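You operate a simulated robot arm through the tools that you are given. There is no shell and no other tool.

Carry out the task below with a simulated robot arm. There is one attempt and no reset: what you move stays moved.

JOB
Unload the finished pulley into the small blue tray and load the black roller into the press.
Fine: lever up, roller in the ring, slide pushed in again. Where these are worked on the way, their far stop is far enough and under half their travel is too little: press slide.

The check looks at the end state, three seconds after you hand in, the way a careful person would. Anything else that was tipped, shoved, dropped, spilled or broken makes it a failure.

ROBOT AND FRAMES
A 7-joint arm with a two-finger parallel gripper, fixed in place. Base frame: the origin is on the floor under the middle of its stand, x ahead of it, y to its left, z up; the work surface is at about z = 900. Readings come in mm, degrees, newtons and seconds.
With the tool pointing down near the work surface it reaches from about 300 to 720 mm from the base axis. Its first joint turns from -166.0 to 166.0 degrees. Payload 3.43 kg.
Tool frame: the origin (TCP) lies between the finger pads and is the grasp point; the fingertips stand 34 mm ahead of it; z points along the fingers, y is the line along which they close. Largest opening 128 mm; finger width 24, thickness 12; the body of the gripper, 48 by 130 mm, starts 96 mm behind the TCP.
Orientation is that of the tool frame in the base frame, as a unit quaternion [x, y, z, w]. With the fingers straight down and closing along the base's y, the tool's x points along the base's -x, its y along +y and its z along -z.

CONTROLS
- The arm moves only by the tool servo_tool. Its argument "targets" is a list of rows, each a list of 7 numbers: the closure, from 0 (fully open) to 1 (shut), then the shift along the tool's x, y, z in mm, then the turn, a rotation vector about the tool's x, y, z in degrees. In form: [[claw, dx, dy, dz, ax, ay, az], ...]. A call has 1 to 20 rows; each row shifts and turns the commanded pose from where the row before left it, along the tool's axes as they then stand. Each row takes 0.2 s and may step no farther than 50 mm and 8.6 degrees from the row before; otherwise, or with a gripper value out of range, the whole call is refused. A pose out of reach is approached as far as the arm can. The call stops where the force on the tool passes 50 N (or 10 N more than at its start, if that is more) or the arm is blocked; 0.2 s more then pass. Each finger travels about 108 mm/s and halts on what it meets, pressing with about 32 N; the grip force reading is that of the motor and also rises with nothing between the fingers. The clock runs only during rows and for 0.2 s after the last one: add rows that do not move to give the fingers time. It gives the time, the measured TCP pose, the force on the tool (base axes), the opening and the grip force at its end, in the units of the frame above (readings bear some noise), with the torque about the TCP (base axes, N m) and any sound that the robot's microphone picked up.
- Cameras (640 x 400 px; columns grow to the right, rows downward): "scene" is fixed at [399.9, -500.8, 1645.9]; the picture's right is [0.99, -0.14, 0.00], its down [-0.09, -0.62, -0.78] and it looks along [0.11, 0.77, -0.62] (base axes); focal length 328 px, centre (320, 200). "wrist" rides on the gripper at [76, -11, -160] in the tool frame; the picture's right is [0.15, 0.99, 0.00], its down [-0.88, 0.13, -0.46] and it looks along [-0.45, 0.07, 0.89] (tool axes); focal length 234 px, centre (320, 200). There is no depth. A picture from a camera that has moved, and an enlarged one, comes with that camera's place and axes in the base frame and with its lens.
- capture(camera): a new picture of that camera. It takes no simulated time.
- move_column(by): slides the trunk up (or, below 0, down) by that many mm; the arm rides with it, the base frame stays. It gives what a move gives, with no picture.
- enlarge(camera, box): a new picture of the part [left, top, right, bottom] of that camera's present view, enlarged. It takes no simulated time.
- close_job(): hands the job in; it is judged then, once.

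Places have to be worked out from the pictures, the camera data and where the tool is seen. Open the gripper and draw the arm clear of the work before you hand the job in, unless the task says otherwise.

The tools are called after "Emit:" as name(argument=value, ...) on one line, values as JSON. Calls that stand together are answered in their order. servo_tool: Moves the arm, as the interface text tells. Its arguments: {"type":"object","properties":{"targets":{"type":"array","items":{"type":"array","items":{"type":"number"}}}},"required":["targets"]} The other tools are called the same way: move_column (by) moves the trunk up or down; capture (camera) takes a picture; enlarge (camera, box) takes an enlarged picture of a part of a camera's view; close_job () hands the job in.

At the start:

```text
clock: 0.0
position: [417.7, 64.8, 1377.5]
tcp_rot: [0.0, 1.0, 0.0, 0.001]
contact_force: [-1.4, -1.4, 0.0]
moment: [-0.01, -0.01, 0.04]
finger_gap: 128.0
grip_force: 0.1
trunk travel left (down, up): [-275.0, 49.0]
```

scene: 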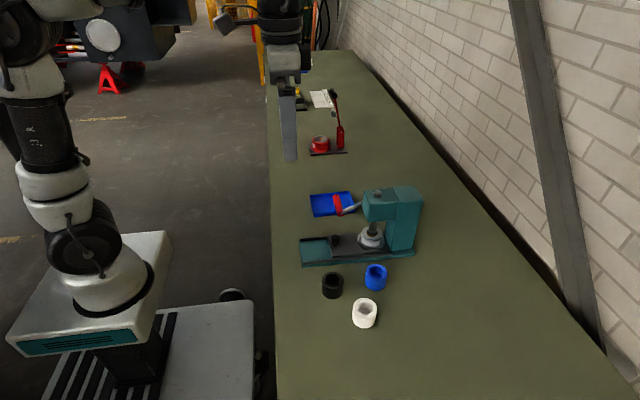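
wrist: 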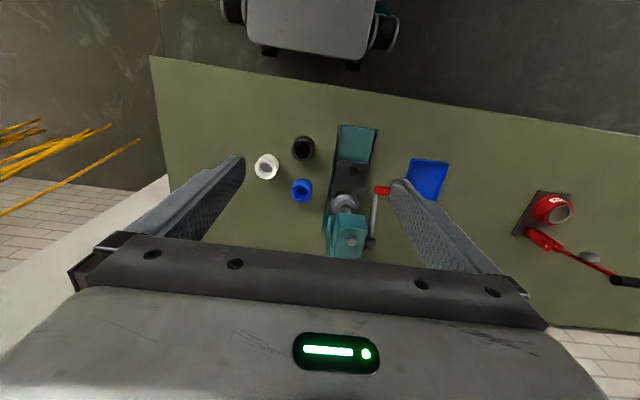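

I start by looking closely at the press, the rollers and the tray from both cameras.

Emit:
enlarge(camera="scene", box=[280, 170, 440, 270])

Emit:
enlarge(camera="wrist", box=[240, 110, 464, 270])

Emit:
enlarge(camera="scene", box=[280, 240, 440, 340])

```text
4.00 times, centred on (360, 220) of scene
camera zoom: at [399.9, -500.8, 1645.9], right [0.99, -0.14, 0.0], down [-0.09, -0.62, -0.78], along [0.11, 0.77, -0.62], focal length 1312 px, centre (160, 120)
```

zoom: 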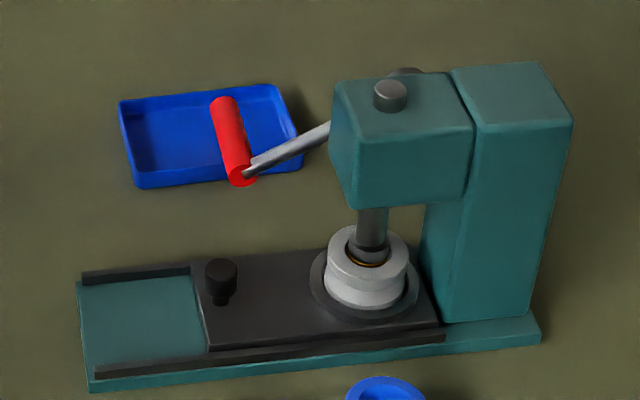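

```text
2.50 times, centred on (352, 190) of wrist
camera zoom: at [343.8, 51.1, 1535.8], right [-0.15, 0.99, 0.0], down [0.88, 0.13, 0.46], along [0.45, 0.07, -0.89], focal length 585 px, centre (240, 225)
```

zoom: 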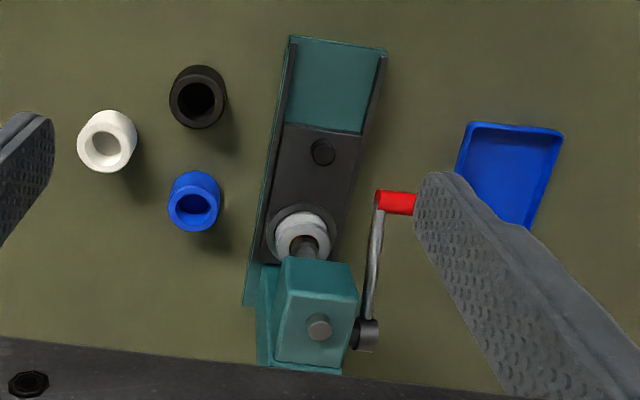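

```text
4.00 times, centred on (360, 290) of scene
camera zoom: at [399.9, -500.8, 1645.9], right [0.99, -0.14, 0.0], down [-0.09, -0.62, -0.78], along [0.11, 0.77, -0.62], focal length 1312 px, centre (160, -160)
```

zoom: 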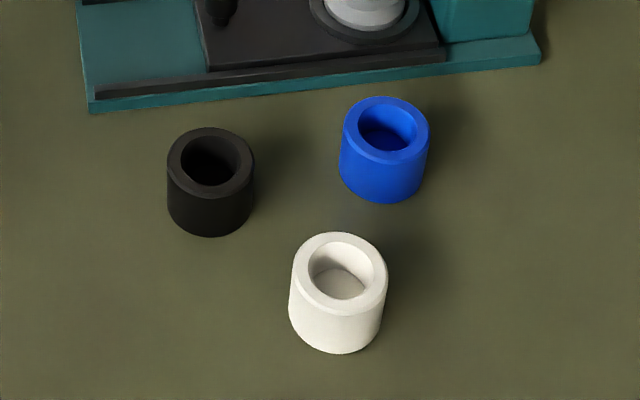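

The press runs along x at about y=166 with the ring near (651,167), the knob near (541,170), the lever handle near (580,290,964), the tray near (567,385) and the black roller near (507,30). I move the camera closer above the press to refine these.

Emit:
servo_tool(targets=[[0, -8, 33.75, 31.75, 0, 0, 0], [0, -8, 33.75, 31.75, 0, 0, 0], [0, -8, 33.75, 31.75, 0, 0, 0], [0, -8, 33.75, 31.75, 0, 0, 0]])

Emit:
capture(camera="wrist")

Emit:
capture(camera="scene")

```text
clock: 1.0
position: [450.5, 200.3, 1248.7]
tcp_rot: [0.0, 1.0, -0.001, 0.001]
contact_force: [-0.4, -0.1, -0.2]
moment: [0.05, 0.0, 0.0]
finger_gap: 127.8
grip_force: 0.0
trunk travel left (down, up): [-275.0, 49.0]
```

```text
taken
camera wrist: at [376.4, 187.1, 1407.8], right [-0.15, 0.99, 0.0], down [0.88, 0.13, 0.46], along [0.45, 0.07, -0.89], focal length 234 px, centre (320, 200)
```

wrist: 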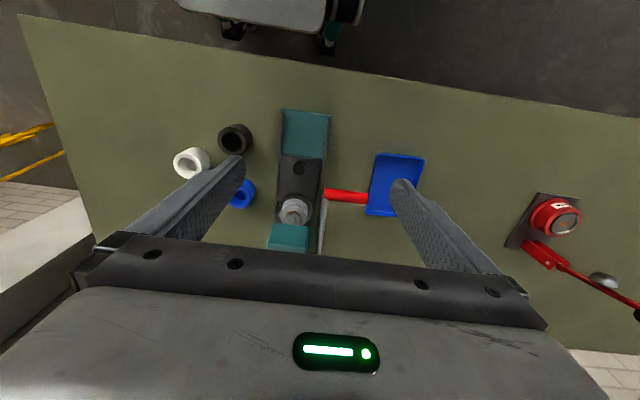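

```text
taken
```

scene: 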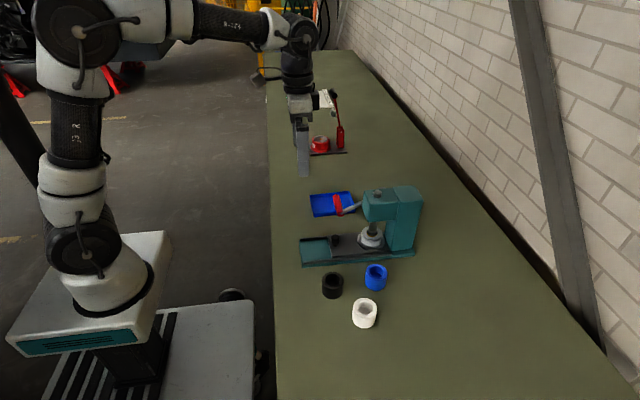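

The camera now sees the press, handle and tray between the fingers. I enlarge both views to triangulate.

Emit:
enlarge(camera="wrist", box=[230, 90, 454, 260])

Emit:
enlarge(camera="scene", box=[296, 180, 376, 230])

Emit:
enlarge(camera="scene", box=[350, 178, 430, 228])

Emit:
enlarge(camera="scene", box=[296, 222, 392, 282])

```text
2.35 times, centred on (342, 175) of wrist
camera zoom: at [376.4, 187.1, 1407.8], right [-0.15, 0.99, 0.0], down [0.88, 0.13, 0.46], along [0.45, 0.07, -0.89], focal length 551 px, centre (268, 259)
```

zoom: 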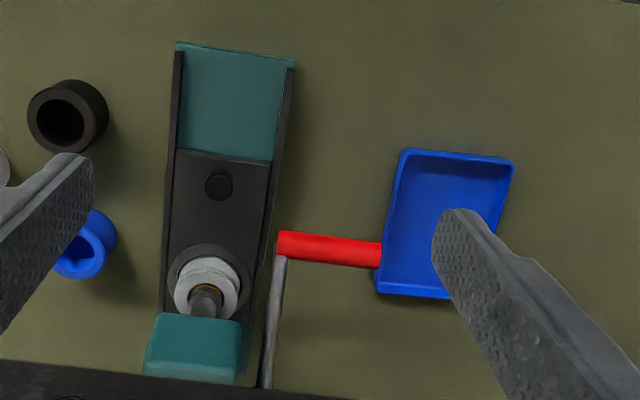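

```text
8.00 times, centred on (336, 205) of scene
camera zoom: at [399.9, -500.8, 1645.9], right [0.99, -0.14, 0.0], down [-0.09, -0.62, -0.78], along [0.11, 0.77, -0.62], focal length 2624 px, centre (192, 160)
```

zoom: 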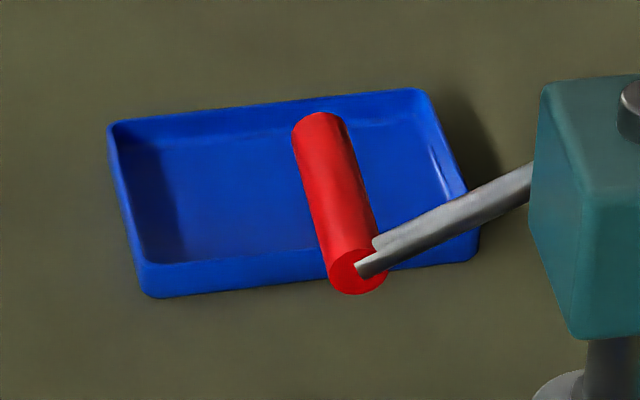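

```text
8.00 times, centred on (390, 203) of scene
camera zoom: at [399.9, -500.8, 1645.9], right [0.99, -0.14, 0.0], down [-0.09, -0.62, -0.78], along [0.11, 0.77, -0.62], focal length 2624 px, centre (-240, 176)
```

zoom: 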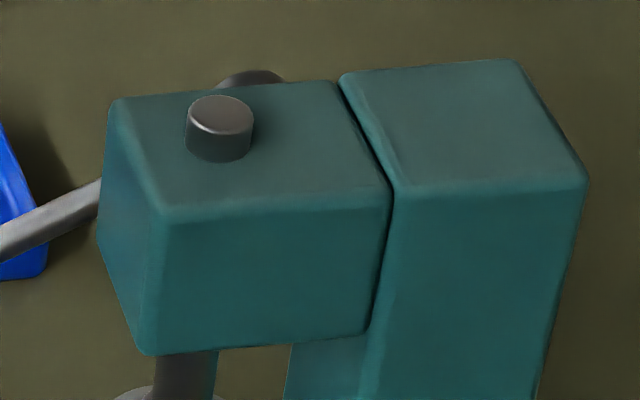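

```text
6.67 times, centred on (344, 252) of scene
camera zoom: at [399.9, -500.8, 1645.9], right [0.99, -0.14, 0.0], down [-0.09, -0.62, -0.78], along [0.11, 0.77, -0.62], focal length 2187 px, centre (160, -147)
```

zoom: 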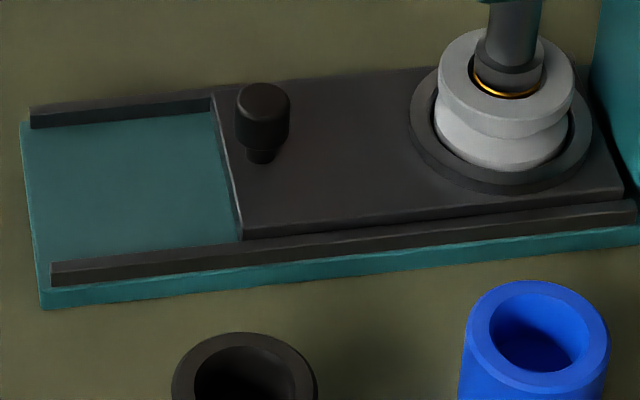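

Triangulation gives the handle running along y from about (568,228,997) to (565,310,1003), hub near (677,225,1078), and head top near z=1100. I turn the gripper a quarter so it closes along x, and move above the handle.

Emit:
servo_tool(targets=[[0, 0, 0, 0, 0, 0, 8.1818], [0, 0, 0, 0, 0, 0, 8.1818], [0, 0, 0, 0, 0, 0, 8.1818], [0, 0, 0, 0, 0, 0, 8.1818], [0, 0, 0, 0, 0, 0, 8.1818], [0, 0, 0, 0, 0, 0, 8.1818], [0, 0, 0, 0, 0, 0, 8.1818], [0, 0, 0, 0, 0, 0, 8.1818], [0, 0, 0, 0, 0, 0, 8.1818], [0, 0, 0, 0, 0, 0, 8.1818], [0, 0, 0, 0, 0, 0, 8.1818], [0.3, 20, 29, 20, 0, 0, 0], [0.4, 20, 29, 20, 0, 0, 0], [0.4, 20, 29, 20, 0, 0, 0], [0.4, 20, 29, 20, 0, 0, 0], [0.4, 0, 0, 0, 0, 0, 0]])

Emit:
capture(camera="wrist")

Emit:
capture(camera="scene")

```text
clock: 4.4
position: [567.9, 279.2, 1170.0]
tcp_rot: [0.707, 0.707, 0.0, -0.001]
contact_force: [0.4, 0.9, -0.2]
moment: [-0.03, 0.03, 0.02]
finger_gap: 76.5
grip_force: 0.0
trunk travel left (down, up): [-275.0, 49.0]
```

```text
taken
camera wrist: at [556.9, 353.7, 1327.8], right [0.99, 0.15, 0.0], down [0.13, -0.88, 0.46], along [0.07, -0.45, -0.89], focal length 234 px, centre (320, 200)
```

wrist: 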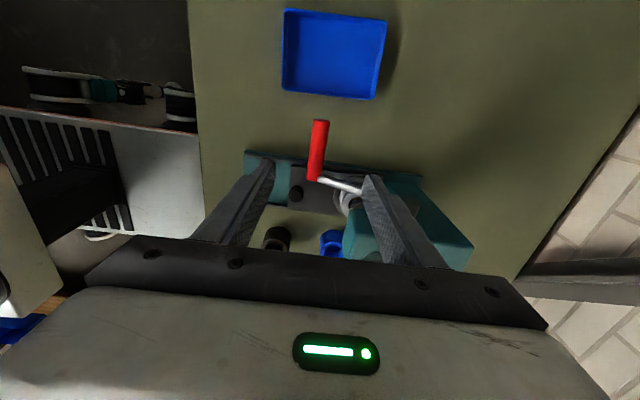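

```text
taken
```

scene: 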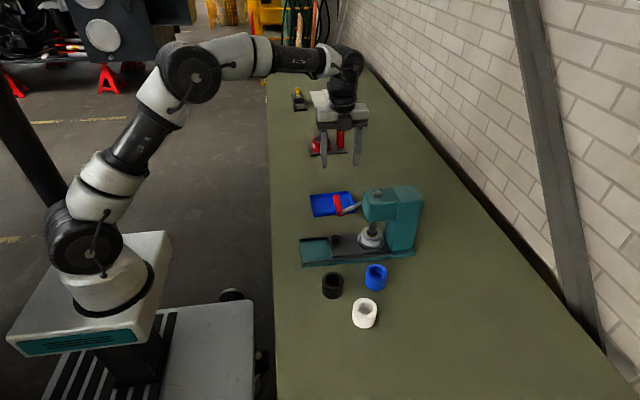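

The handle appears directly under the TCP between the fingers. I enlarge to confirm its position before descending.

Emit:
enlarge(camera="wrist", box=[240, 90, 400, 210])

```text
3.33 times, centred on (320, 150) of wrist
camera zoom: at [556.9, 353.7, 1327.8], right [0.99, 0.15, 0.0], down [0.13, -0.88, 0.46], along [0.07, -0.45, -0.89], focal length 781 px, centre (320, 367)
```

zoom: 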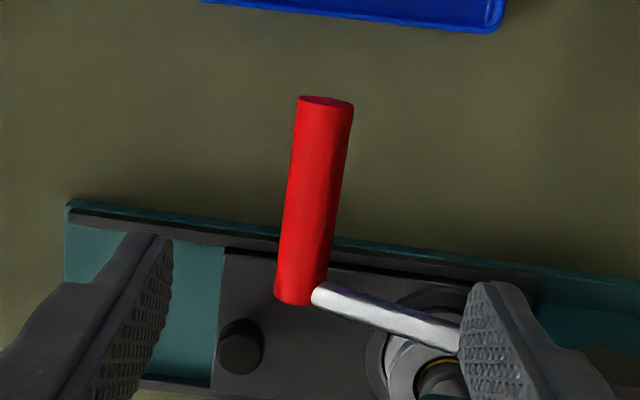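

The handle axis is at x≈566, z≈1003, spanning y 222–306. I descend to it at y≈280 and grip it.

Emit:
servo_tool(targets=[[0.4, 0, -0.5, 40, 0, 0, 0], [0.4, 0, -0.5, 40, 0, 0, 0], [0.4, 0, -0.5, 40, 0, 0, 0], [0.4, 0, -0.5, 30, 0, 0, 0], [0.4, 0, 0, 17, 0, 0, 0], [0.4, 0, 0, 0, 0, 0, 0]])

Emit:
enlarge(camera="scene", box=[280, 140, 440, 240])

Emit:
capture(camera="wrist")

```text
clock: 5.8
position: [566.0, 277.9, 1002.6]
tcp_rot: [0.707, 0.707, 0.0, 0.0]
contact_force: [-0.4, 0.1, -0.8]
moment: [0.0, 0.01, -0.01]
finger_gap: 77.0
grip_force: 0.0
trunk travel left (down, up): [-275.0, 49.0]
```

```text
4.00 times, centred on (360, 190) of scene
camera zoom: at [399.9, -500.8, 1645.9], right [0.99, -0.14, 0.0], down [-0.09, -0.62, -0.78], along [0.11, 0.77, -0.62], focal length 1312 px, centre (160, 240)
```

zoom: 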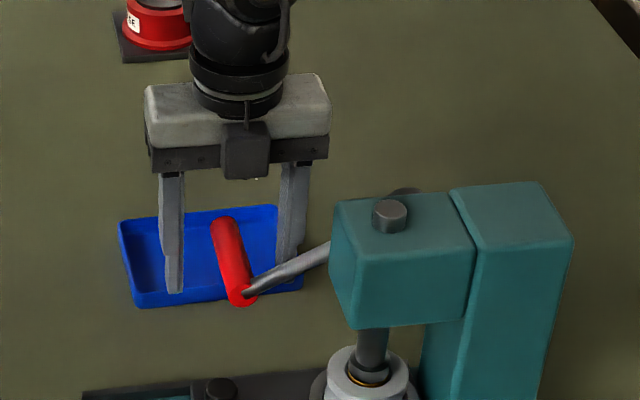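

```text
taken
camera wrist: at [555.3, 352.8, 1161.7], right [0.99, 0.15, 0.0], down [0.13, -0.88, 0.46], along [0.07, -0.45, -0.89], focal length 234 px, centre (320, 200)
```

wrist: 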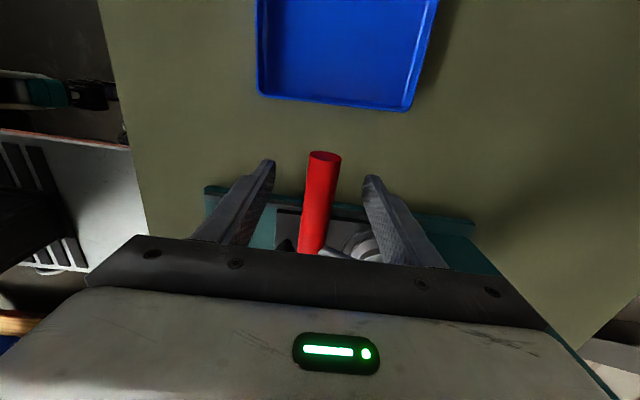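

The handle lies between the fingers, centred. I close on it.

Emit:
servo_tool(targets=[[0.6, 0, 0, 0, 0, 0, 0], [0.8, 0, 0, 0, 0, 0, 0], [0.95, 0, 0, 0, 0, 0, 0], [0.95, 0, 0, 0, 0, 0, 0]])

Emit:
capture(camera="wrist")

```text
clock: 6.8
position: [565.7, 277.3, 1003.3]
tcp_rot: [0.707, 0.707, 0.0, -0.001]
contact_force: [-2.0, -0.6, -1.7]
moment: [0.12, -0.02, -0.05]
finger_gap: 22.5
grip_force: 44.9
trunk travel left (down, up): [-275.0, 49.0]
```

```text
taken
camera wrist: at [555.2, 352.8, 1161.8], right [0.99, 0.15, 0.0], down [0.13, -0.88, 0.46], along [0.07, -0.45, -0.89], focal length 234 px, centre (320, 200)
```

wrist: 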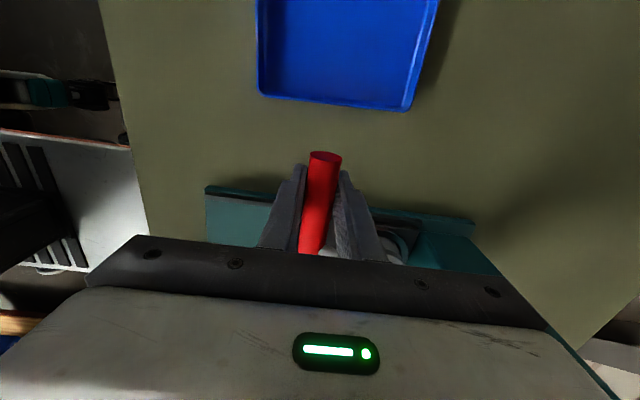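

The handle is gripped (22.5 mm). I now lift it along an arc about the hub (pivot ≈ (679,1077), radius ≈135), a first part to check forces.

Emit:
servo_tool(targets=[[0.95, 0, -6, -10.1, 0, 0, 0], [0.95, 0, -5.1, -10.7, 0, 0, 0], [0.95, 0, -4.1, -11, 0, 0, 0], [0.95, 0, -3.1, -11.3, 0, 0, 0]])

Emit:
enlarge(camera="scene", box=[280, 140, 440, 260])

```text
clock: 7.8
position: [550.3, 278.1, 1045.6]
tcp_rot: [0.708, 0.707, 0.002, 0.002]
contact_force: [28.3, 2.5, -0.9]
moment: [0.1, 0.34, 0.12]
finger_gap: 22.5
grip_force: 45.5
trunk travel left (down, up): [-275.0, 49.0]
```

```text
3.33 times, centred on (360, 200) of scene
camera zoom: at [399.9, -500.8, 1645.9], right [0.99, -0.14, 0.0], down [-0.09, -0.62, -0.78], along [0.11, 0.77, -0.62], focal length 1094 px, centre (187, 200)
```

zoom: 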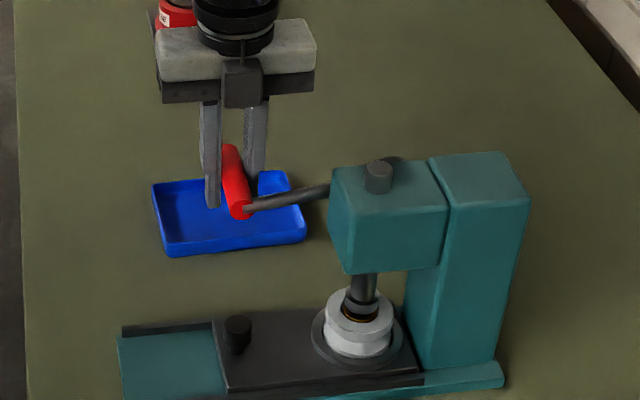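

The lever follows and the ram is rising; the x force (28 N) says my pivot estimate was a bit off, so I use pivot (675,1067), radius 126. I continue a few degrees at a time.

Emit:
servo_tool(targets=[[0.95, 0, 1.3, -11.6, 0, 0, 0], [0.95, 0, -0.2, -13.2, 0, 0, 0], [0.95, 0, 1.1, -13.2, 0, 0, 0]])

```text
clock: 8.6
position: [551.8, 279.8, 1082.5]
tcp_rot: [0.707, 0.707, 0.001, 0.001]
contact_force: [25.2, -0.1, -9.7]
moment: [0.04, 0.47, 0.05]
finger_gap: 22.5
grip_force: 44.8
trunk travel left (down, up): [-275.0, 49.0]
```

The x force persists, so the real arc is tighter (fit: pivot ≈ (658,1061), radius ≈107). I continue on that arc.

Emit:
servo_tool(targets=[[0.95, 0, 6.5, -9.4, 0, 0, 0], [0.95, 0, 4.8, -12.2, 0, 0, 0]])

Emit:
enlarge(camera="scene", box=[280, 140, 440, 260])

Emit:
capture(camera="wrist")

```text
clock: 9.2
position: [557.9, 278.6, 1106.8]
tcp_rot: [0.707, 0.707, -0.003, -0.002]
contact_force: [-7.4, -6.1, -4.2]
moment: [-0.57, 0.37, -0.06]
finger_gap: 22.7
grip_force: 45.1
trunk travel left (down, up): [-275.0, 49.0]
```

```text
3.33 times, centred on (360, 200) of scene
camera zoom: at [399.9, -500.8, 1645.9], right [0.99, -0.14, 0.0], down [-0.09, -0.62, -0.78], along [0.11, 0.77, -0.62], focal length 1094 px, centre (187, 200)
```

zoom: 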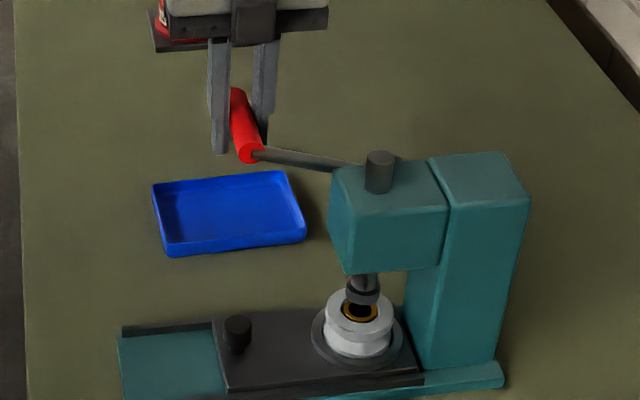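

```text
taken
camera wrist: at [547.9, 353.1, 1264.0], right [0.99, 0.15, -0.01], down [0.14, -0.88, 0.46], along [0.06, -0.45, -0.89], focal length 234 px, centre (320, 200)
```

wrist: 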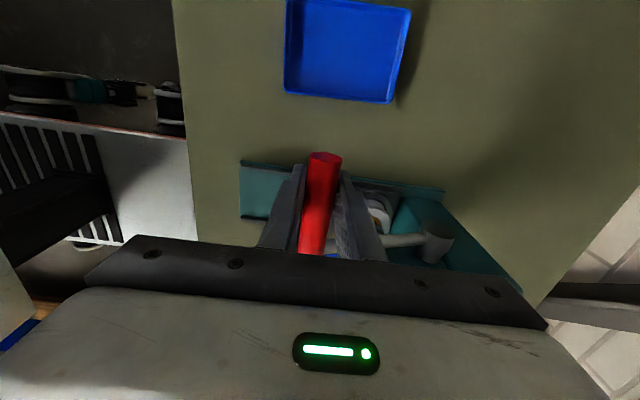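

The ram has cleared the pulley bore and the lever is about 20° above horizontal. A refit gives pivot (670,1064), radius 120; I continue up.

Emit:
servo_tool(targets=[[0.95, 0, 1.8, -12.4, 0, 0, 0], [0.95, 0, 7.5, -12.7, 0, 0, 0]])

Emit:
enlarge(camera="scene", box=[280, 140, 440, 260])

```text
clock: 9.8
position: [568.3, 277.6, 1131.4]
tcp_rot: [0.707, 0.708, 0.001, -0.001]
contact_force: [-10.9, -7.1, -0.9]
moment: [-0.3, 0.33, -0.05]
finger_gap: 22.5
grip_force: 44.7
trunk travel left (down, up): [-275.0, 49.0]
```

```text
3.33 times, centred on (360, 200) of scene
camera zoom: at [399.9, -500.8, 1645.9], right [0.99, -0.14, 0.0], down [-0.09, -0.62, -0.78], along [0.11, 0.77, -0.62], focal length 1094 px, centre (187, 200)
```

zoom: 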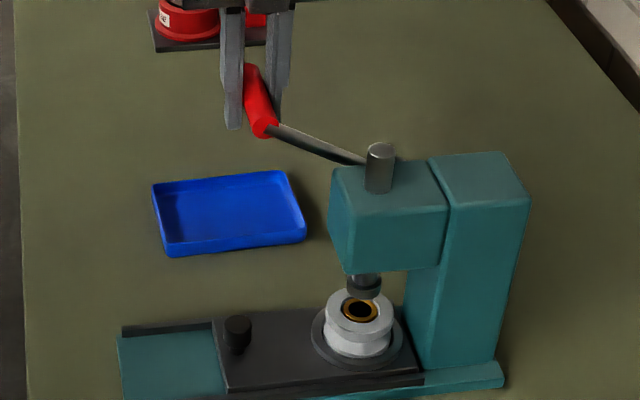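

Lever about 33° up, forces small. I continue in small steps, watching for the upper stop.

Emit:
servo_tool(targets=[[0.95, 0, 4.7, -11.3, 0, 0, 0], [0.95, 0, 9, -10.6, 0, 0, 0]])

Emit:
enlarge(camera="scene", box=[280, 140, 440, 260])

```text
clock: 10.4
position: [581.5, 278.6, 1154.0]
tcp_rot: [0.706, 0.708, 0.001, 0.0]
contact_force: [-9.3, -6.8, -1.9]
moment: [0.03, 0.1, -0.03]
finger_gap: 22.7
grip_force: 44.9
trunk travel left (down, up): [-275.0, 49.0]
```

```text
3.33 times, centred on (360, 200) of scene
camera zoom: at [399.9, -500.8, 1645.9], right [0.99, -0.14, 0.0], down [-0.09, -0.62, -0.78], along [0.11, 0.77, -0.62], focal length 1094 px, centre (187, 200)
```

zoom: 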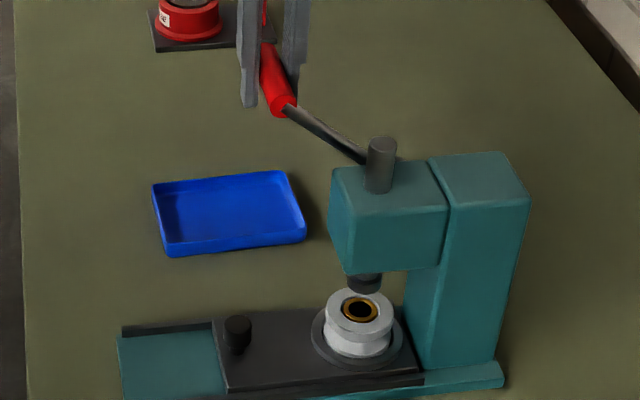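

The ram collar is near the head's underside, so the stop should be near. Small steps on.

Emit:
servo_tool(targets=[[0.95, 0, 7.5, -10.5, 0, 0, 0], [0.95, 0, 5, -4.5, 0, 0, 0]])

Emit:
enlarge(camera="scene", box=[280, 120, 440, 240])

```text
clock: 10.8
position: [582.1, 279.6, 1154.3]
tcp_rot: [0.706, 0.708, -0.014, -0.008]
contact_force: [-6.6, -2.4, -1.5]
moment: [0.54, 0.2, -0.13]
finger_gap: 22.7
grip_force: 44.6
trunk travel left (down, up): [-275.0, 49.0]
stopped in row 2: the force on the tool passed its limit at 57 N (the readings are from after the stop); the commanded pose is now the measured one
```

```text
3.33 times, centred on (360, 180) of scene
camera zoom: at [399.9, -500.8, 1645.9], right [0.99, -0.14, 0.0], down [-0.09, -0.62, -0.78], along [0.11, 0.77, -0.62], focal length 1094 px, centre (187, 267)
```

zoom: 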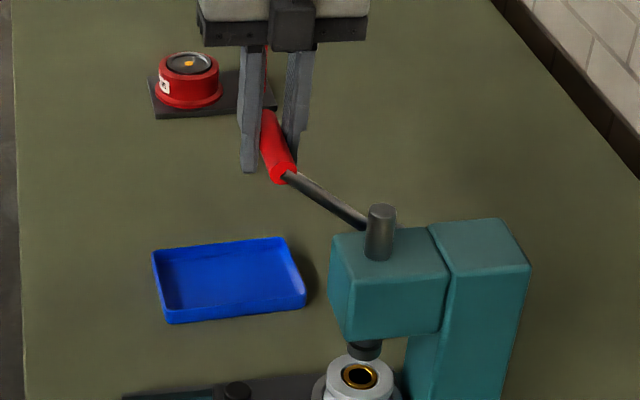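

The lever hit its upper stop (force limit tripped at the end of travel, handle near (582,·,1150)). I release gently and look whether it stays up.

Emit:
servo_tool(targets=[[0.8, 0, 0, 0, 0, 0, 0], [0.6, 0, 0, 0, 0, 0, 0], [0.5, 0, 0, 0, 0, 0, 0], [0.5, 0, 0, 0, 0, 0, 0]])

Emit:
enlarge(camera="scene", box=[280, 120, 440, 240])

Emit:
capture(camera="wrist")

```text
clock: 11.8
position: [582.8, 277.8, 1154.4]
tcp_rot: [0.706, 0.708, -0.013, -0.007]
contact_force: [0.0, 0.5, -0.6]
moment: [-0.01, 0.01, 0.0]
finger_gap: 64.0
grip_force: 0.1
trunk travel left (down, up): [-275.0, 49.0]
```

```text
3.33 times, centred on (360, 180) of scene
camera zoom: at [399.9, -500.8, 1645.9], right [0.99, -0.14, 0.0], down [-0.09, -0.62, -0.78], along [0.11, 0.77, -0.62], focal length 1094 px, centre (187, 267)
```

zoom: 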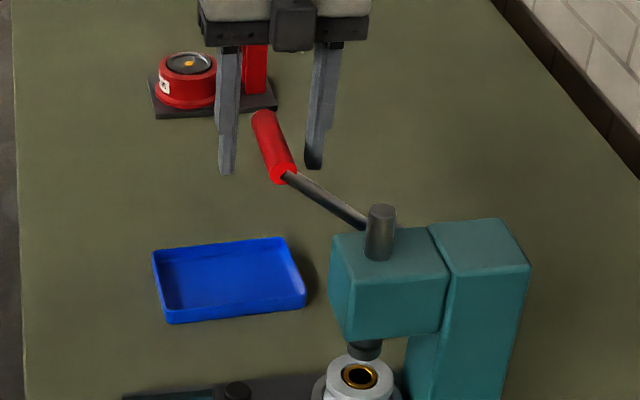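

```text
taken
camera wrist: at [577.4, 354.4, 1312.4], right [0.99, 0.15, -0.03], down [0.14, -0.88, 0.46], along [0.04, -0.46, -0.89], focal length 234 px, centre (320, 200)
```

wrist: 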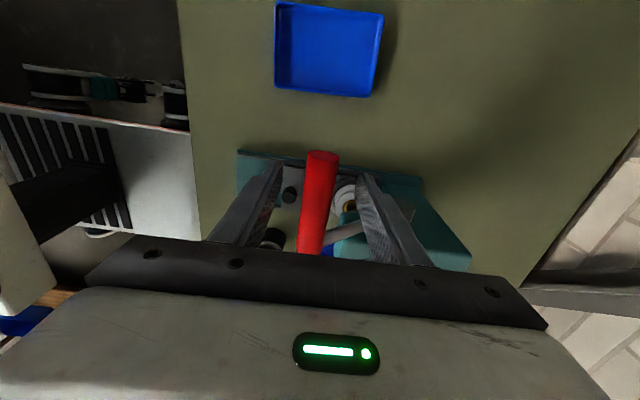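

The lever stays up on its own (handle now near (582, 222–306, 1151)). I level the tool, back off straight up, and turn the gripper so that it closes 30° off y — that keeps its body clear of the raised handle and the head.

Emit:
servo_tool(targets=[[0.5, 0, 0, -40, 0, 0, 0], [0.5, 0, 0, -40, 0, 0, 0], [0.5, 0, 0, -40, 0, 0, 0], [0.5, 0, 0, 0, -1.6, 0.5, 0], [0.5, 0, 0, 0, 0, 0, -8], [0.5, 0, 0, 0, 0, 0, -8], [0.5, 0, 0, 0, 0, 0, -8], [0.5, 0, 0, 0, 0, 0, -8], [0.5, 0, 0, 0, 0, 0, -8], [0.5, 0, 0, 0, 0, 0, -8], [0.5, 0, 0, 0, 0, 0, -8], [0.5, 0, 0, 0, 0, 0, -8], [0.5, 0, 0, 0, 0, 0, -8], [0.5, 0, 0, 0, 0, 0, -8], [0.5, 0, 0, 0, 0, 0, -8], [0.5, 0, 0, 0, 0, 0, -8], [0.5, 0, 0, 0, 0, 0, -8], [0.5, 0, 0, 0, 0, 0, -8], [0.5, 0, 0, 0, 0, 0, -8]])

Emit:
capture(camera="scene")

Emit:
capture(camera="wrist")

```text
clock: 15.8
position: [586.4, 279.4, 1274.0]
tcp_rot: [-0.26, 0.966, 0.001, 0.001]
contact_force: [0.5, 0.1, -0.8]
moment: [0.0, 0.0, 0.03]
finger_gap: 63.8
grip_force: 0.1
trunk travel left (down, up): [-275.0, 49.0]
```

```text
taken
```

scene: 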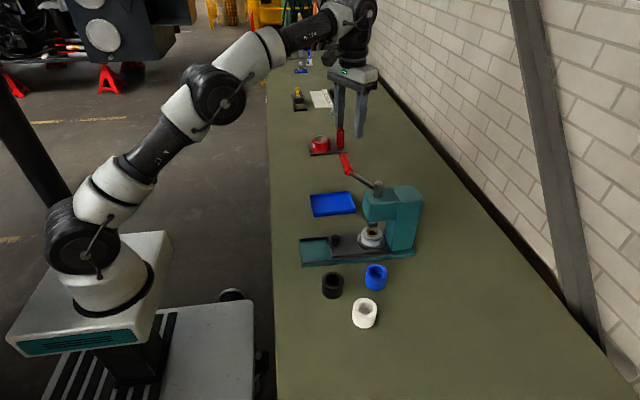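

```text
taken
camera wrist: at [527.9, 230.3, 1432.8], right [-0.62, 0.78, 0.0], down [0.69, 0.56, 0.46], along [0.36, 0.28, -0.89], focal length 234 px, centre (320, 200)
```

wrist: 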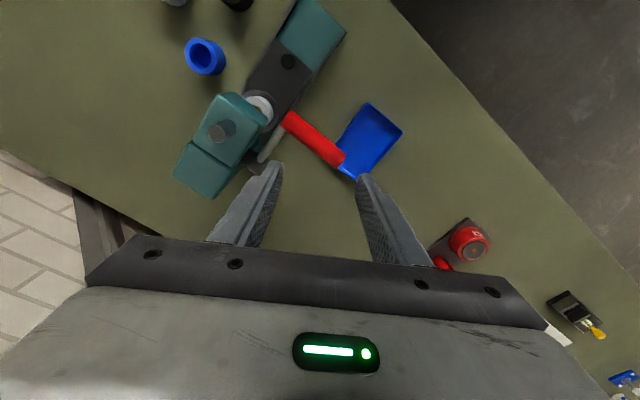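

Orientation is as intended. The knob triangulates to (538.5,166) with head z 937–965; I shift over it at height, then descend partway and look.

Emit:
servo_tool(targets=[[0.6, 32.7, -24.7, 0, 0, 0, 0], [0.6, 32.7, -24.7, 0, 0, 0, 0], [0.6, 32.7, -24.7, 0, 0, 0, 0], [0.6, 0, 0, 45, 0, 0, 0], [0.6, 0, 0, 45, 0, 0, 0], [0.6, 0, 0, 45, 0, 0, 0], [0.6, 0, 0, 30, 0, 0, 0], [0.6, 0, 0, 0, 0, 0, 0]])

Emit:
capture(camera="wrist")

Emit:
enlarge(camera="scene", box=[280, 160, 440, 280])

```text
clock: 17.6
position: [537.9, 167.4, 1107.7]
tcp_rot: [-0.26, 0.966, -0.001, 0.0]
contact_force: [0.7, -1.1, -0.5]
moment: [0.02, 0.01, 0.02]
finger_gap: 51.2
grip_force: 0.1
trunk travel left (down, up): [-275.0, 49.0]
```

```text
taken
camera wrist: at [480.0, 117.6, 1266.0], right [-0.62, 0.78, 0.0], down [0.7, 0.55, 0.46], along [0.36, 0.28, -0.89], focal length 234 px, centre (320, 200)
```

wrist: 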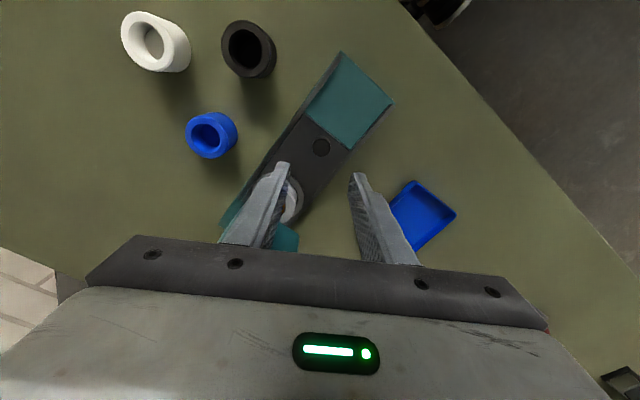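

```text
3.33 times, centred on (360, 220) of scene
camera zoom: at [399.9, -500.8, 1645.9], right [0.99, -0.14, 0.0], down [-0.09, -0.62, -0.78], along [0.11, 0.77, -0.62], focal length 1094 px, centre (187, 133)
```

zoom: 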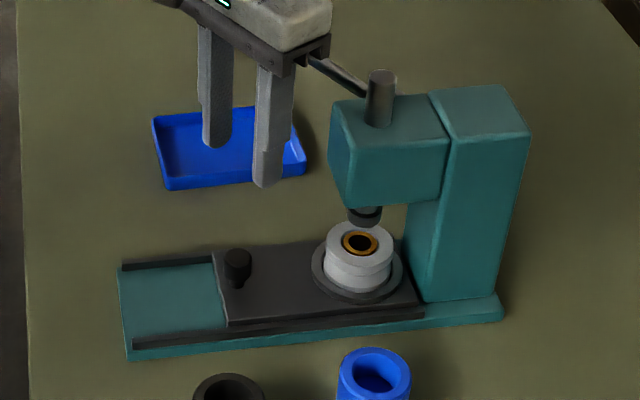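

The knob sits within 2 mm of the projected tool axis. I descend so the tips are just above the slide plate, then close on the knob head.

Emit:
servo_tool(targets=[[0.6, 0, 0.5, 45, 0, 0, 0], [0.6, 0, 0.5, 45, 0, 0, 0], [0.6, 0, 0, 30, 0, 0, 0], [0.6, 0, 0, 12, 0, 0, 0], [0.6, 0, 0, 7, 0, 0, 0], [0.6, 0, 0, 0, 0, 0, 0]])

Emit:
capture(camera="wrist")

Emit:
enlarge(camera="scene", box=[280, 180, 440, 280])

```text
clock: 19.0
position: [538.2, 167.8, 969.9]
tcp_rot: [-0.26, 0.966, 0.001, 0.0]
contact_force: [0.1, -0.5, 0.4]
moment: [0.0, -0.02, -0.02]
finger_gap: 51.2
grip_force: 0.1
trunk travel left (down, up): [-275.0, 49.0]
```

```text
taken
camera wrist: at [480.0, 118.1, 1128.5], right [-0.62, 0.78, 0.0], down [0.7, 0.55, 0.46], along [0.36, 0.28, -0.89], focal length 234 px, centre (320, 200)
```

wrist: 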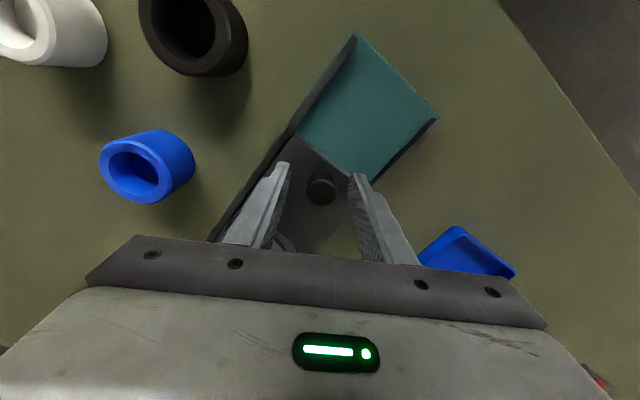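

```text
4.00 times, centred on (360, 230) of scene
camera zoom: at [399.9, -500.8, 1645.9], right [0.99, -0.14, 0.0], down [-0.09, -0.62, -0.78], along [0.11, 0.77, -0.62], focal length 1312 px, centre (160, 80)
```

zoom: 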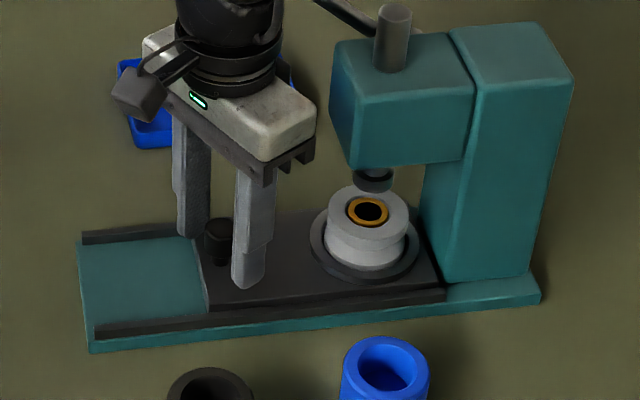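

The knob appears about 5 mm toward the tool's +x, so I shift by that and close on it.

Emit:
servo_tool(targets=[[0.6, 5, 0, 0, 0, 0, 0], [0.7, 0, 0, 0, 0, 0, 0], [0.8, 0, 0, 0, 0, 0, 0], [0.95, 0, 0, 0, 0, 0, 0], [0.95, 0, 0, 0, 0, 0, 0]])

Emit:
capture(camera="wrist")

```text
clock: 20.2
position: [533.2, 166.2, 970.2]
tcp_rot: [-0.26, 0.966, 0.0, 0.0]
contact_force: [-6.1, 7.9, -1.9]
moment: [0.29, -0.03, 0.2]
finger_gap: 24.6
grip_force: 44.7
trunk travel left (down, up): [-275.0, 49.0]
```

```text
taken
camera wrist: at [474.8, 116.8, 1128.6], right [-0.62, 0.78, 0.0], down [0.7, 0.56, 0.46], along [0.36, 0.29, -0.89], focal length 234 px, centre (320, 200)
```

wrist: 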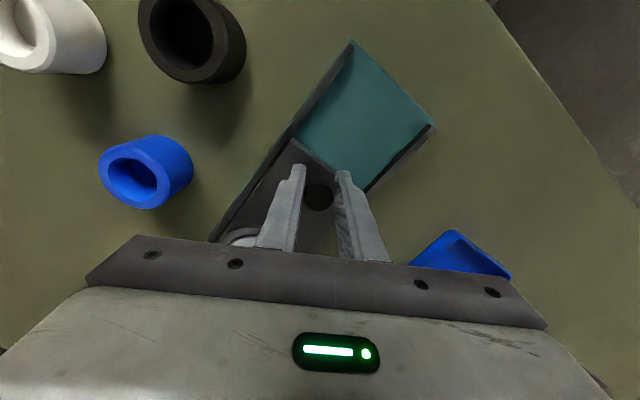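

Knob gripped at 24.6 mm. I pull the slide along base −x in small steps.

Emit:
servo_tool(targets=[[0.95, 8.66, 5, 0, 0, 0, 0], [0.95, 8.66, 5, 0, 0, 0, 0], [0.95, 8.66, 5, 0, 0, 0, 0], [0.95, 8.66, 5, 0, 0, 0, 0]])

Emit:
enlarge(camera="scene", box=[280, 180, 440, 280])

```text
clock: 21.2
position: [493.8, 166.0, 970.7]
tcp_rot: [-0.26, 0.966, 0.0, 0.001]
contact_force: [0.5, 14.1, -6.1]
moment: [0.83, -1.08, -0.01]
finger_gap: 24.9
grip_force: 44.9
trunk travel left (down, up): [-275.0, 49.0]
```

```text
4.00 times, centred on (360, 230) of scene
camera zoom: at [399.9, -500.8, 1645.9], right [0.99, -0.14, 0.0], down [-0.09, -0.62, -0.78], along [0.11, 0.77, -0.62], focal length 1312 px, centre (160, 80)
```

zoom: 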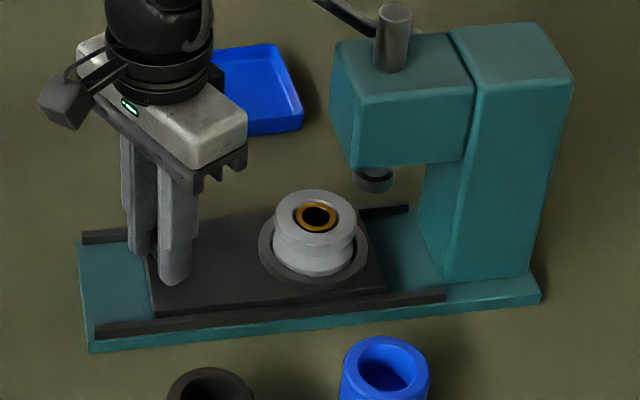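

The slide follows. I continue pulling until it meets its outer stop.

Emit:
servo_tool(targets=[[0.95, 8, 6, 0, 0, 0, 0], [0.95, 8.66, 5, 0, 0, 0, 0], [0.95, 8.66, 5, 0, 0, 0, 0], [0.95, 4.33, 2.5, 0, 0, 0, 0], [0.95, 4.33, 2.5, 0, 0, 0, 0], [0.95, 4.33, 2.5, 0, 0, 0, 0], [0.95, 4.33, 2.5, 0, 0, 0, 0]])

Emit:
enlarge(camera="scene", box=[280, 180, 440, 280])

```text
clock: 22.8
position: [443.2, 165.5, 969.6]
tcp_rot: [-0.26, 0.966, 0.0, 0.001]
contact_force: [0.0, 6.2, 2.2]
moment: [-0.16, 0.31, -0.02]
finger_gap: 24.3
grip_force: 44.8
trunk travel left (down, up): [-275.0, 49.0]
```

```text
4.00 times, centred on (360, 230) of scene
camera zoom: at [399.9, -500.8, 1645.9], right [0.99, -0.14, 0.0], down [-0.09, -0.62, -0.78], along [0.11, 0.77, -0.62], focal length 1312 px, centre (160, 80)
```

zoom: 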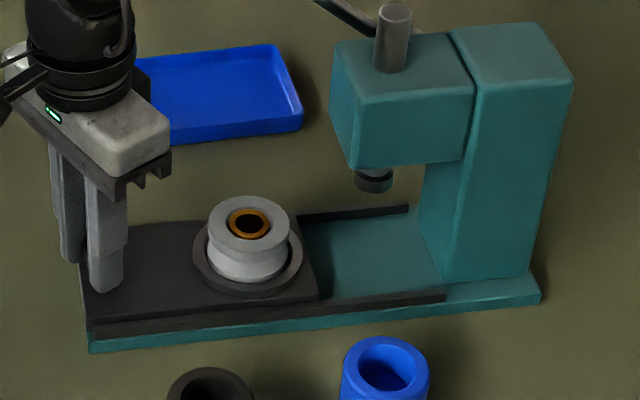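

The slide's front edge is at the base's front edge after 90 mm. I probe a little farther for the stop.

Emit:
servo_tool(targets=[[0.95, 4.33, 2.5, 0, 0, 0, 0], [0.95, 3.46, 2, 0, 0, 0, 0]])

Emit:
enlarge(camera="scene", box=[280, 180, 440, 280])

```text
clock: 23.4
position: [433.9, 165.5, 970.4]
tcp_rot: [-0.26, 0.966, 0.0, 0.0]
contact_force: [0.3, 5.3, 4.5]
moment: [-0.17, 0.31, -0.12]
finger_gap: 25.2
grip_force: 44.8
trunk travel left (down, up): [-275.0, 49.0]
```

```text
4.00 times, centred on (360, 230) of scene
camera zoom: at [399.9, -500.8, 1645.9], right [0.99, -0.14, 0.0], down [-0.09, -0.62, -0.78], along [0.11, 0.77, -0.62], focal length 1312 px, centre (160, 80)
```

zoom: 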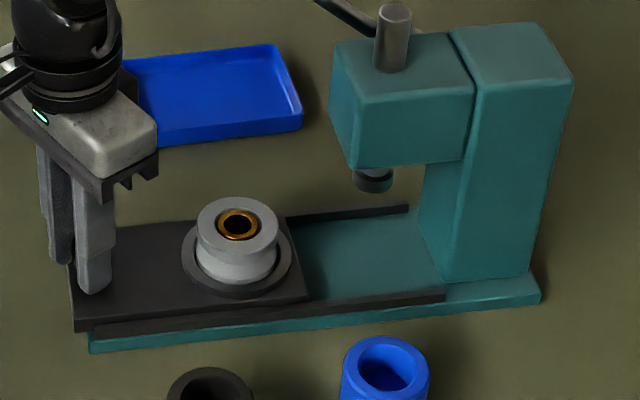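

It still moves freely; I probe a bit more, force-limited, since more clearance from the head and handle helps.

Emit:
servo_tool(targets=[[0.95, 4.33, 2.5, 0, 0, 0, 0], [0.95, 4.33, 2.5, 0, 0, 0, 0], [0.95, 4.33, 2.5, 0, 0, 0, 0]])

Emit:
enlarge(camera="scene", box=[280, 180, 440, 280])

```text
clock: 24.2
position: [420.9, 165.8, 971.1]
tcp_rot: [-0.26, 0.966, 0.0, -0.001]
contact_force: [-3.3, 1.9, 1.7]
moment: [0.47, -0.75, 0.02]
finger_gap: 24.8
grip_force: 44.5
trunk travel left (down, up): [-275.0, 49.0]
```

```text
4.00 times, centred on (360, 230) of scene
camera zoom: at [399.9, -500.8, 1645.9], right [0.99, -0.14, 0.0], down [-0.09, -0.62, -0.78], along [0.11, 0.77, -0.62], focal length 1312 px, centre (160, 80)
```

zoom: 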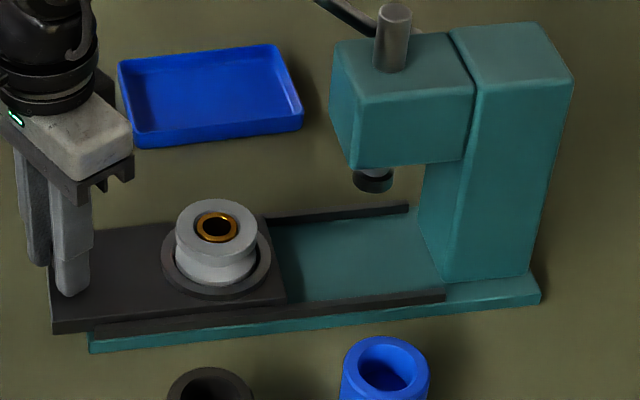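

It fell about 2 mm short of the command this time, maybe the stop. One more small probe.

Emit:
servo_tool(targets=[[0.95, 4.33, 2.5, 0, 0, 0, 0], [0.95, 0, 0, 0, 0, 0, 0]])

Emit:
enlarge(camera="scene", box=[280, 180, 440, 280])

```text
clock: 24.8
position: [417.5, 165.9, 969.8]
tcp_rot: [-0.259, 0.966, 0.0, 0.003]
contact_force: [15.2, 1.9, -1.7]
moment: [-0.36, 0.18, -0.02]
finger_gap: 24.6
grip_force: 45.0
trunk travel left (down, up): [-275.0, 49.0]
```

```text
4.00 times, centred on (360, 230) of scene
camera zoom: at [399.9, -500.8, 1645.9], right [0.99, -0.14, 0.0], down [-0.09, -0.62, -0.78], along [0.11, 0.77, -0.62], focal length 1312 px, centre (160, 80)
```

zoom: 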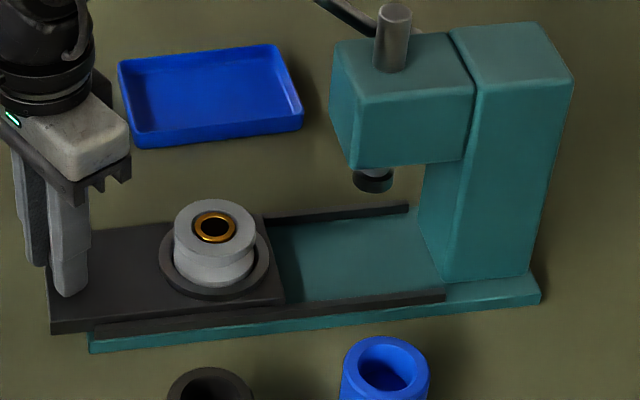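

The stop is reached (force rises, slide no longer moves, ~115 mm out). I open, rise, and move above the pulley for a wrist look.

Emit:
servo_tool(targets=[[0.8, 0, 0, 0, 0, 0, 0], [0.6, 0, 0, 0, 0, 0, 0], [0.6, 0, 0, 0, 0, 0, 0], [0.6, 0, 0, -30, 0, 0, 0], [0.5, 0, 0, -40, 0, 0, 0], [0.4, 0, 0, -40, 0, 0, 0], [0.3, 0, 0, -40, 0, 0, 0], [0.3, -34.6, -20, 0, 0, 0, 0], [0.3, -34.6, -20, 0, 0, 0, 0], [0.3, -34.6, -20, 0, 0, 0, 0], [0.3, 0, 0, 0, 0, 0, 0]])

Emit:
capture(camera="wrist")

Emit:
enlarge(camera="scene", box=[296, 216, 376, 266])

```text
clock: 27.2
position: [536.0, 166.6, 1120.5]
tcp_rot: [-0.26, 0.966, 0.0, -0.001]
contact_force: [0.2, 0.7, -0.6]
moment: [0.0, 0.01, -0.02]
finger_gap: 89.5
grip_force: 0.0
trunk travel left (down, up): [-275.0, 49.0]
```

```text
taken
camera wrist: at [477.3, 116.8, 1278.4], right [-0.62, 0.78, 0.0], down [0.7, 0.55, 0.46], along [0.36, 0.28, -0.89], focal length 234 px, centre (320, 200)
```

wrist: 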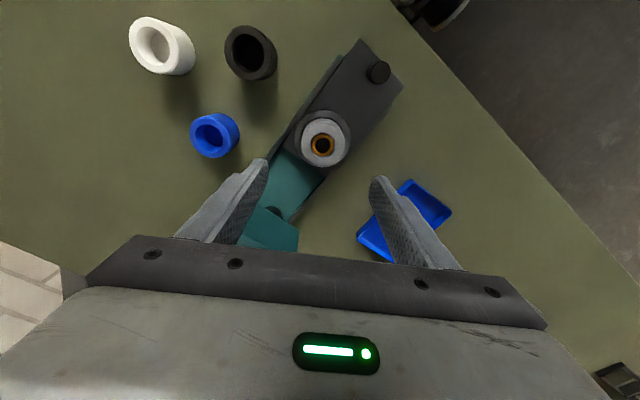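

```text
8.00 times, centred on (336, 241) of scene
camera zoom: at [399.9, -500.8, 1645.9], right [0.99, -0.14, 0.0], down [-0.09, -0.62, -0.78], along [0.11, 0.77, -0.62], focal length 2624 px, centre (192, -128)
```

zoom: 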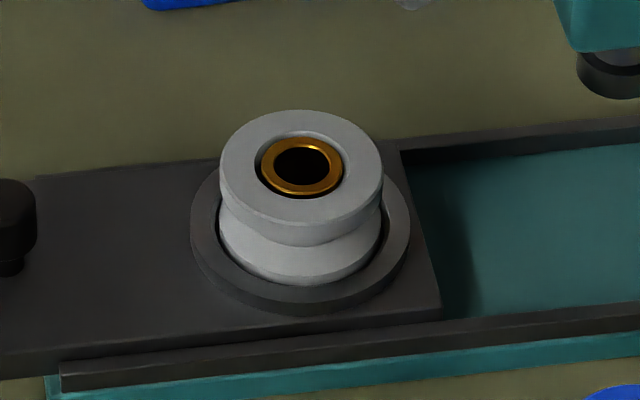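

The pulley (top flange ≈59 mm, brass bush) stands well clear of the head. I enlarge the wrist view to get its centre.

Emit:
enlarge(camera="wrist", box=[270, 90, 390, 190])

```text
4.00 times, centred on (330, 140) of wrist
camera zoom: at [477.3, 116.8, 1278.4], right [-0.62, 0.78, 0.0], down [0.7, 0.55, 0.46], along [0.36, 0.28, -0.89], focal length 937 px, centre (280, 440)
```

zoom: 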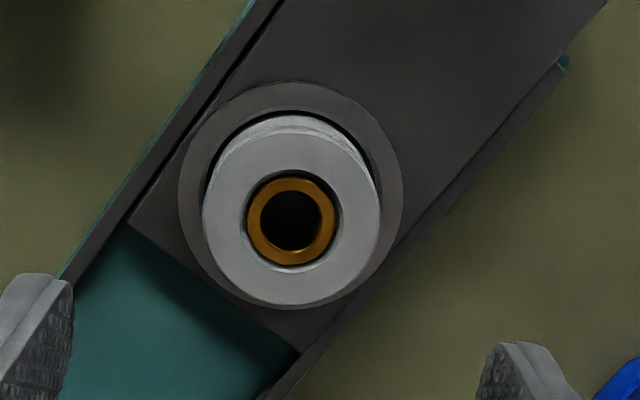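

Pulley centre triangulates to (536,168.5), top z≈960. I shift 2 mm and descend with the tips staying just above the ring.

Emit:
servo_tool(targets=[[0.3, -1, 1.7, 45, 0, 0, 0], [0.3, 0, 0, 45, 0, 0, 0], [0.3, 0, 0, 35, 0, 0, 0], [0.3, 0, 0, 15, 0, 0, 0], [0.3, 0, 0, 8.5, 0, 0, 0], [0.3, 0, 0, 0, 0, 0, 0]])

Emit:
enlarge(camera="scene", box=[280, 190, 400, 280])

Emit:
capture(camera="wrist")

```text
clock: 28.6
position: [535.1, 167.4, 972.1]
tcp_rot: [-0.259, 0.966, 0.0, 0.0]
contact_force: [-0.3, 0.2, -0.7]
moment: [0.01, -0.01, 0.04]
finger_gap: 89.6
grip_force: 0.1
trunk travel left (down, up): [-275.0, 49.0]
```

```text
4.44 times, centred on (340, 235) of scene
camera zoom: at [399.9, -500.8, 1645.9], right [0.99, -0.14, 0.0], down [-0.09, -0.62, -0.78], along [0.11, 0.77, -0.62], focal length 1458 px, centre (231, 44)
```

zoom: 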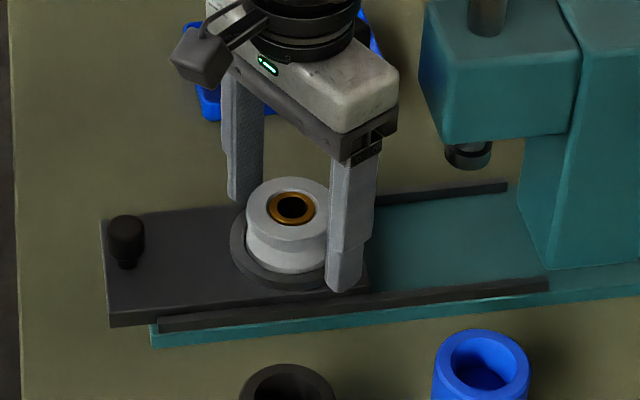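

```text
taken
camera wrist: at [476.7, 118.8, 1129.6], right [-0.62, 0.78, 0.0], down [0.7, 0.55, 0.46], along [0.36, 0.28, -0.89], focal length 234 px, centre (320, 200)
```

wrist: 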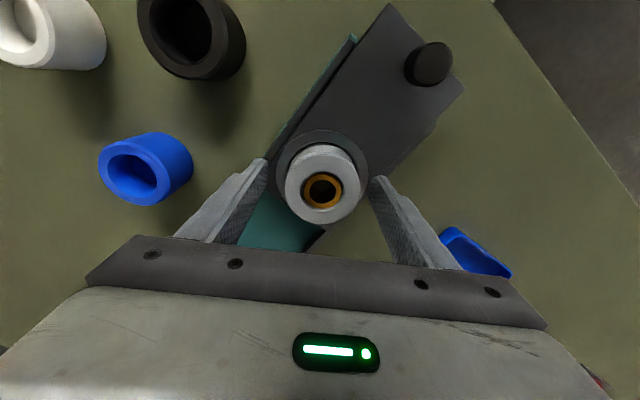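

The pulley is centred to within a few mm; I nudge and close on its flange.

Emit:
servo_tool(targets=[[0.35, -2.5, 1, 0.5, 0, 0, 0], [0.45, 0, 0, 0, 0, 0, 0], [0.55, 0, 0, 0, 0, 0, 0], [0.7, 0, 0, 0, 0, 0, 0], [0.7, 0, 0, 0, 0, 0, 0]])

Emit:
capture(camera="wrist")

Emit:
enlarge(camera="scene", box=[280, 190, 400, 280])

```text
clock: 29.8
position: [538.0, 170.0, 971.6]
tcp_rot: [-0.26, 0.966, -0.001, 0.001]
contact_force: [0.7, 1.0, 2.4]
moment: [0.06, 0.0, -0.03]
finger_gap: 60.0
grip_force: 31.9
trunk travel left (down, up): [-275.0, 49.0]
```

```text
taken
camera wrist: at [478.4, 121.1, 1130.0], right [-0.62, 0.78, 0.0], down [0.7, 0.55, 0.46], along [0.36, 0.28, -0.89], focal length 234 px, centre (320, 200)
```

wrist: 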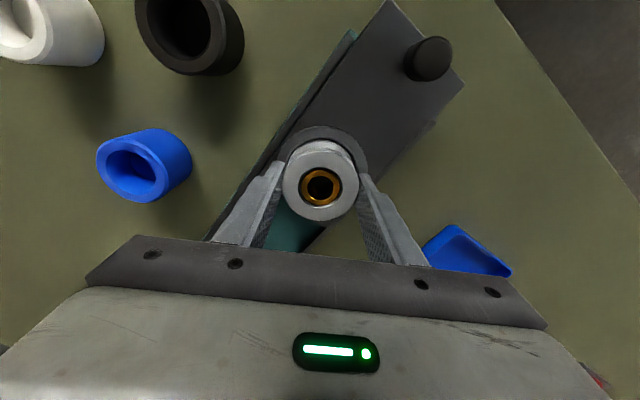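

```text
4.44 times, centred on (340, 235) of scene
camera zoom: at [399.9, -500.8, 1645.9], right [0.99, -0.14, 0.0], down [-0.09, -0.62, -0.78], along [0.11, 0.77, -0.62], focal length 1458 px, centre (231, 44)
```

zoom: 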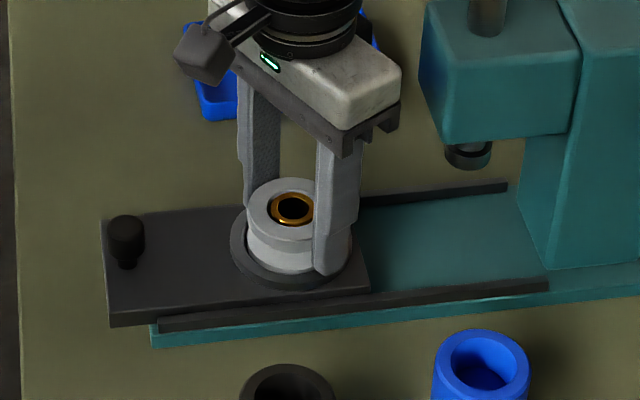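

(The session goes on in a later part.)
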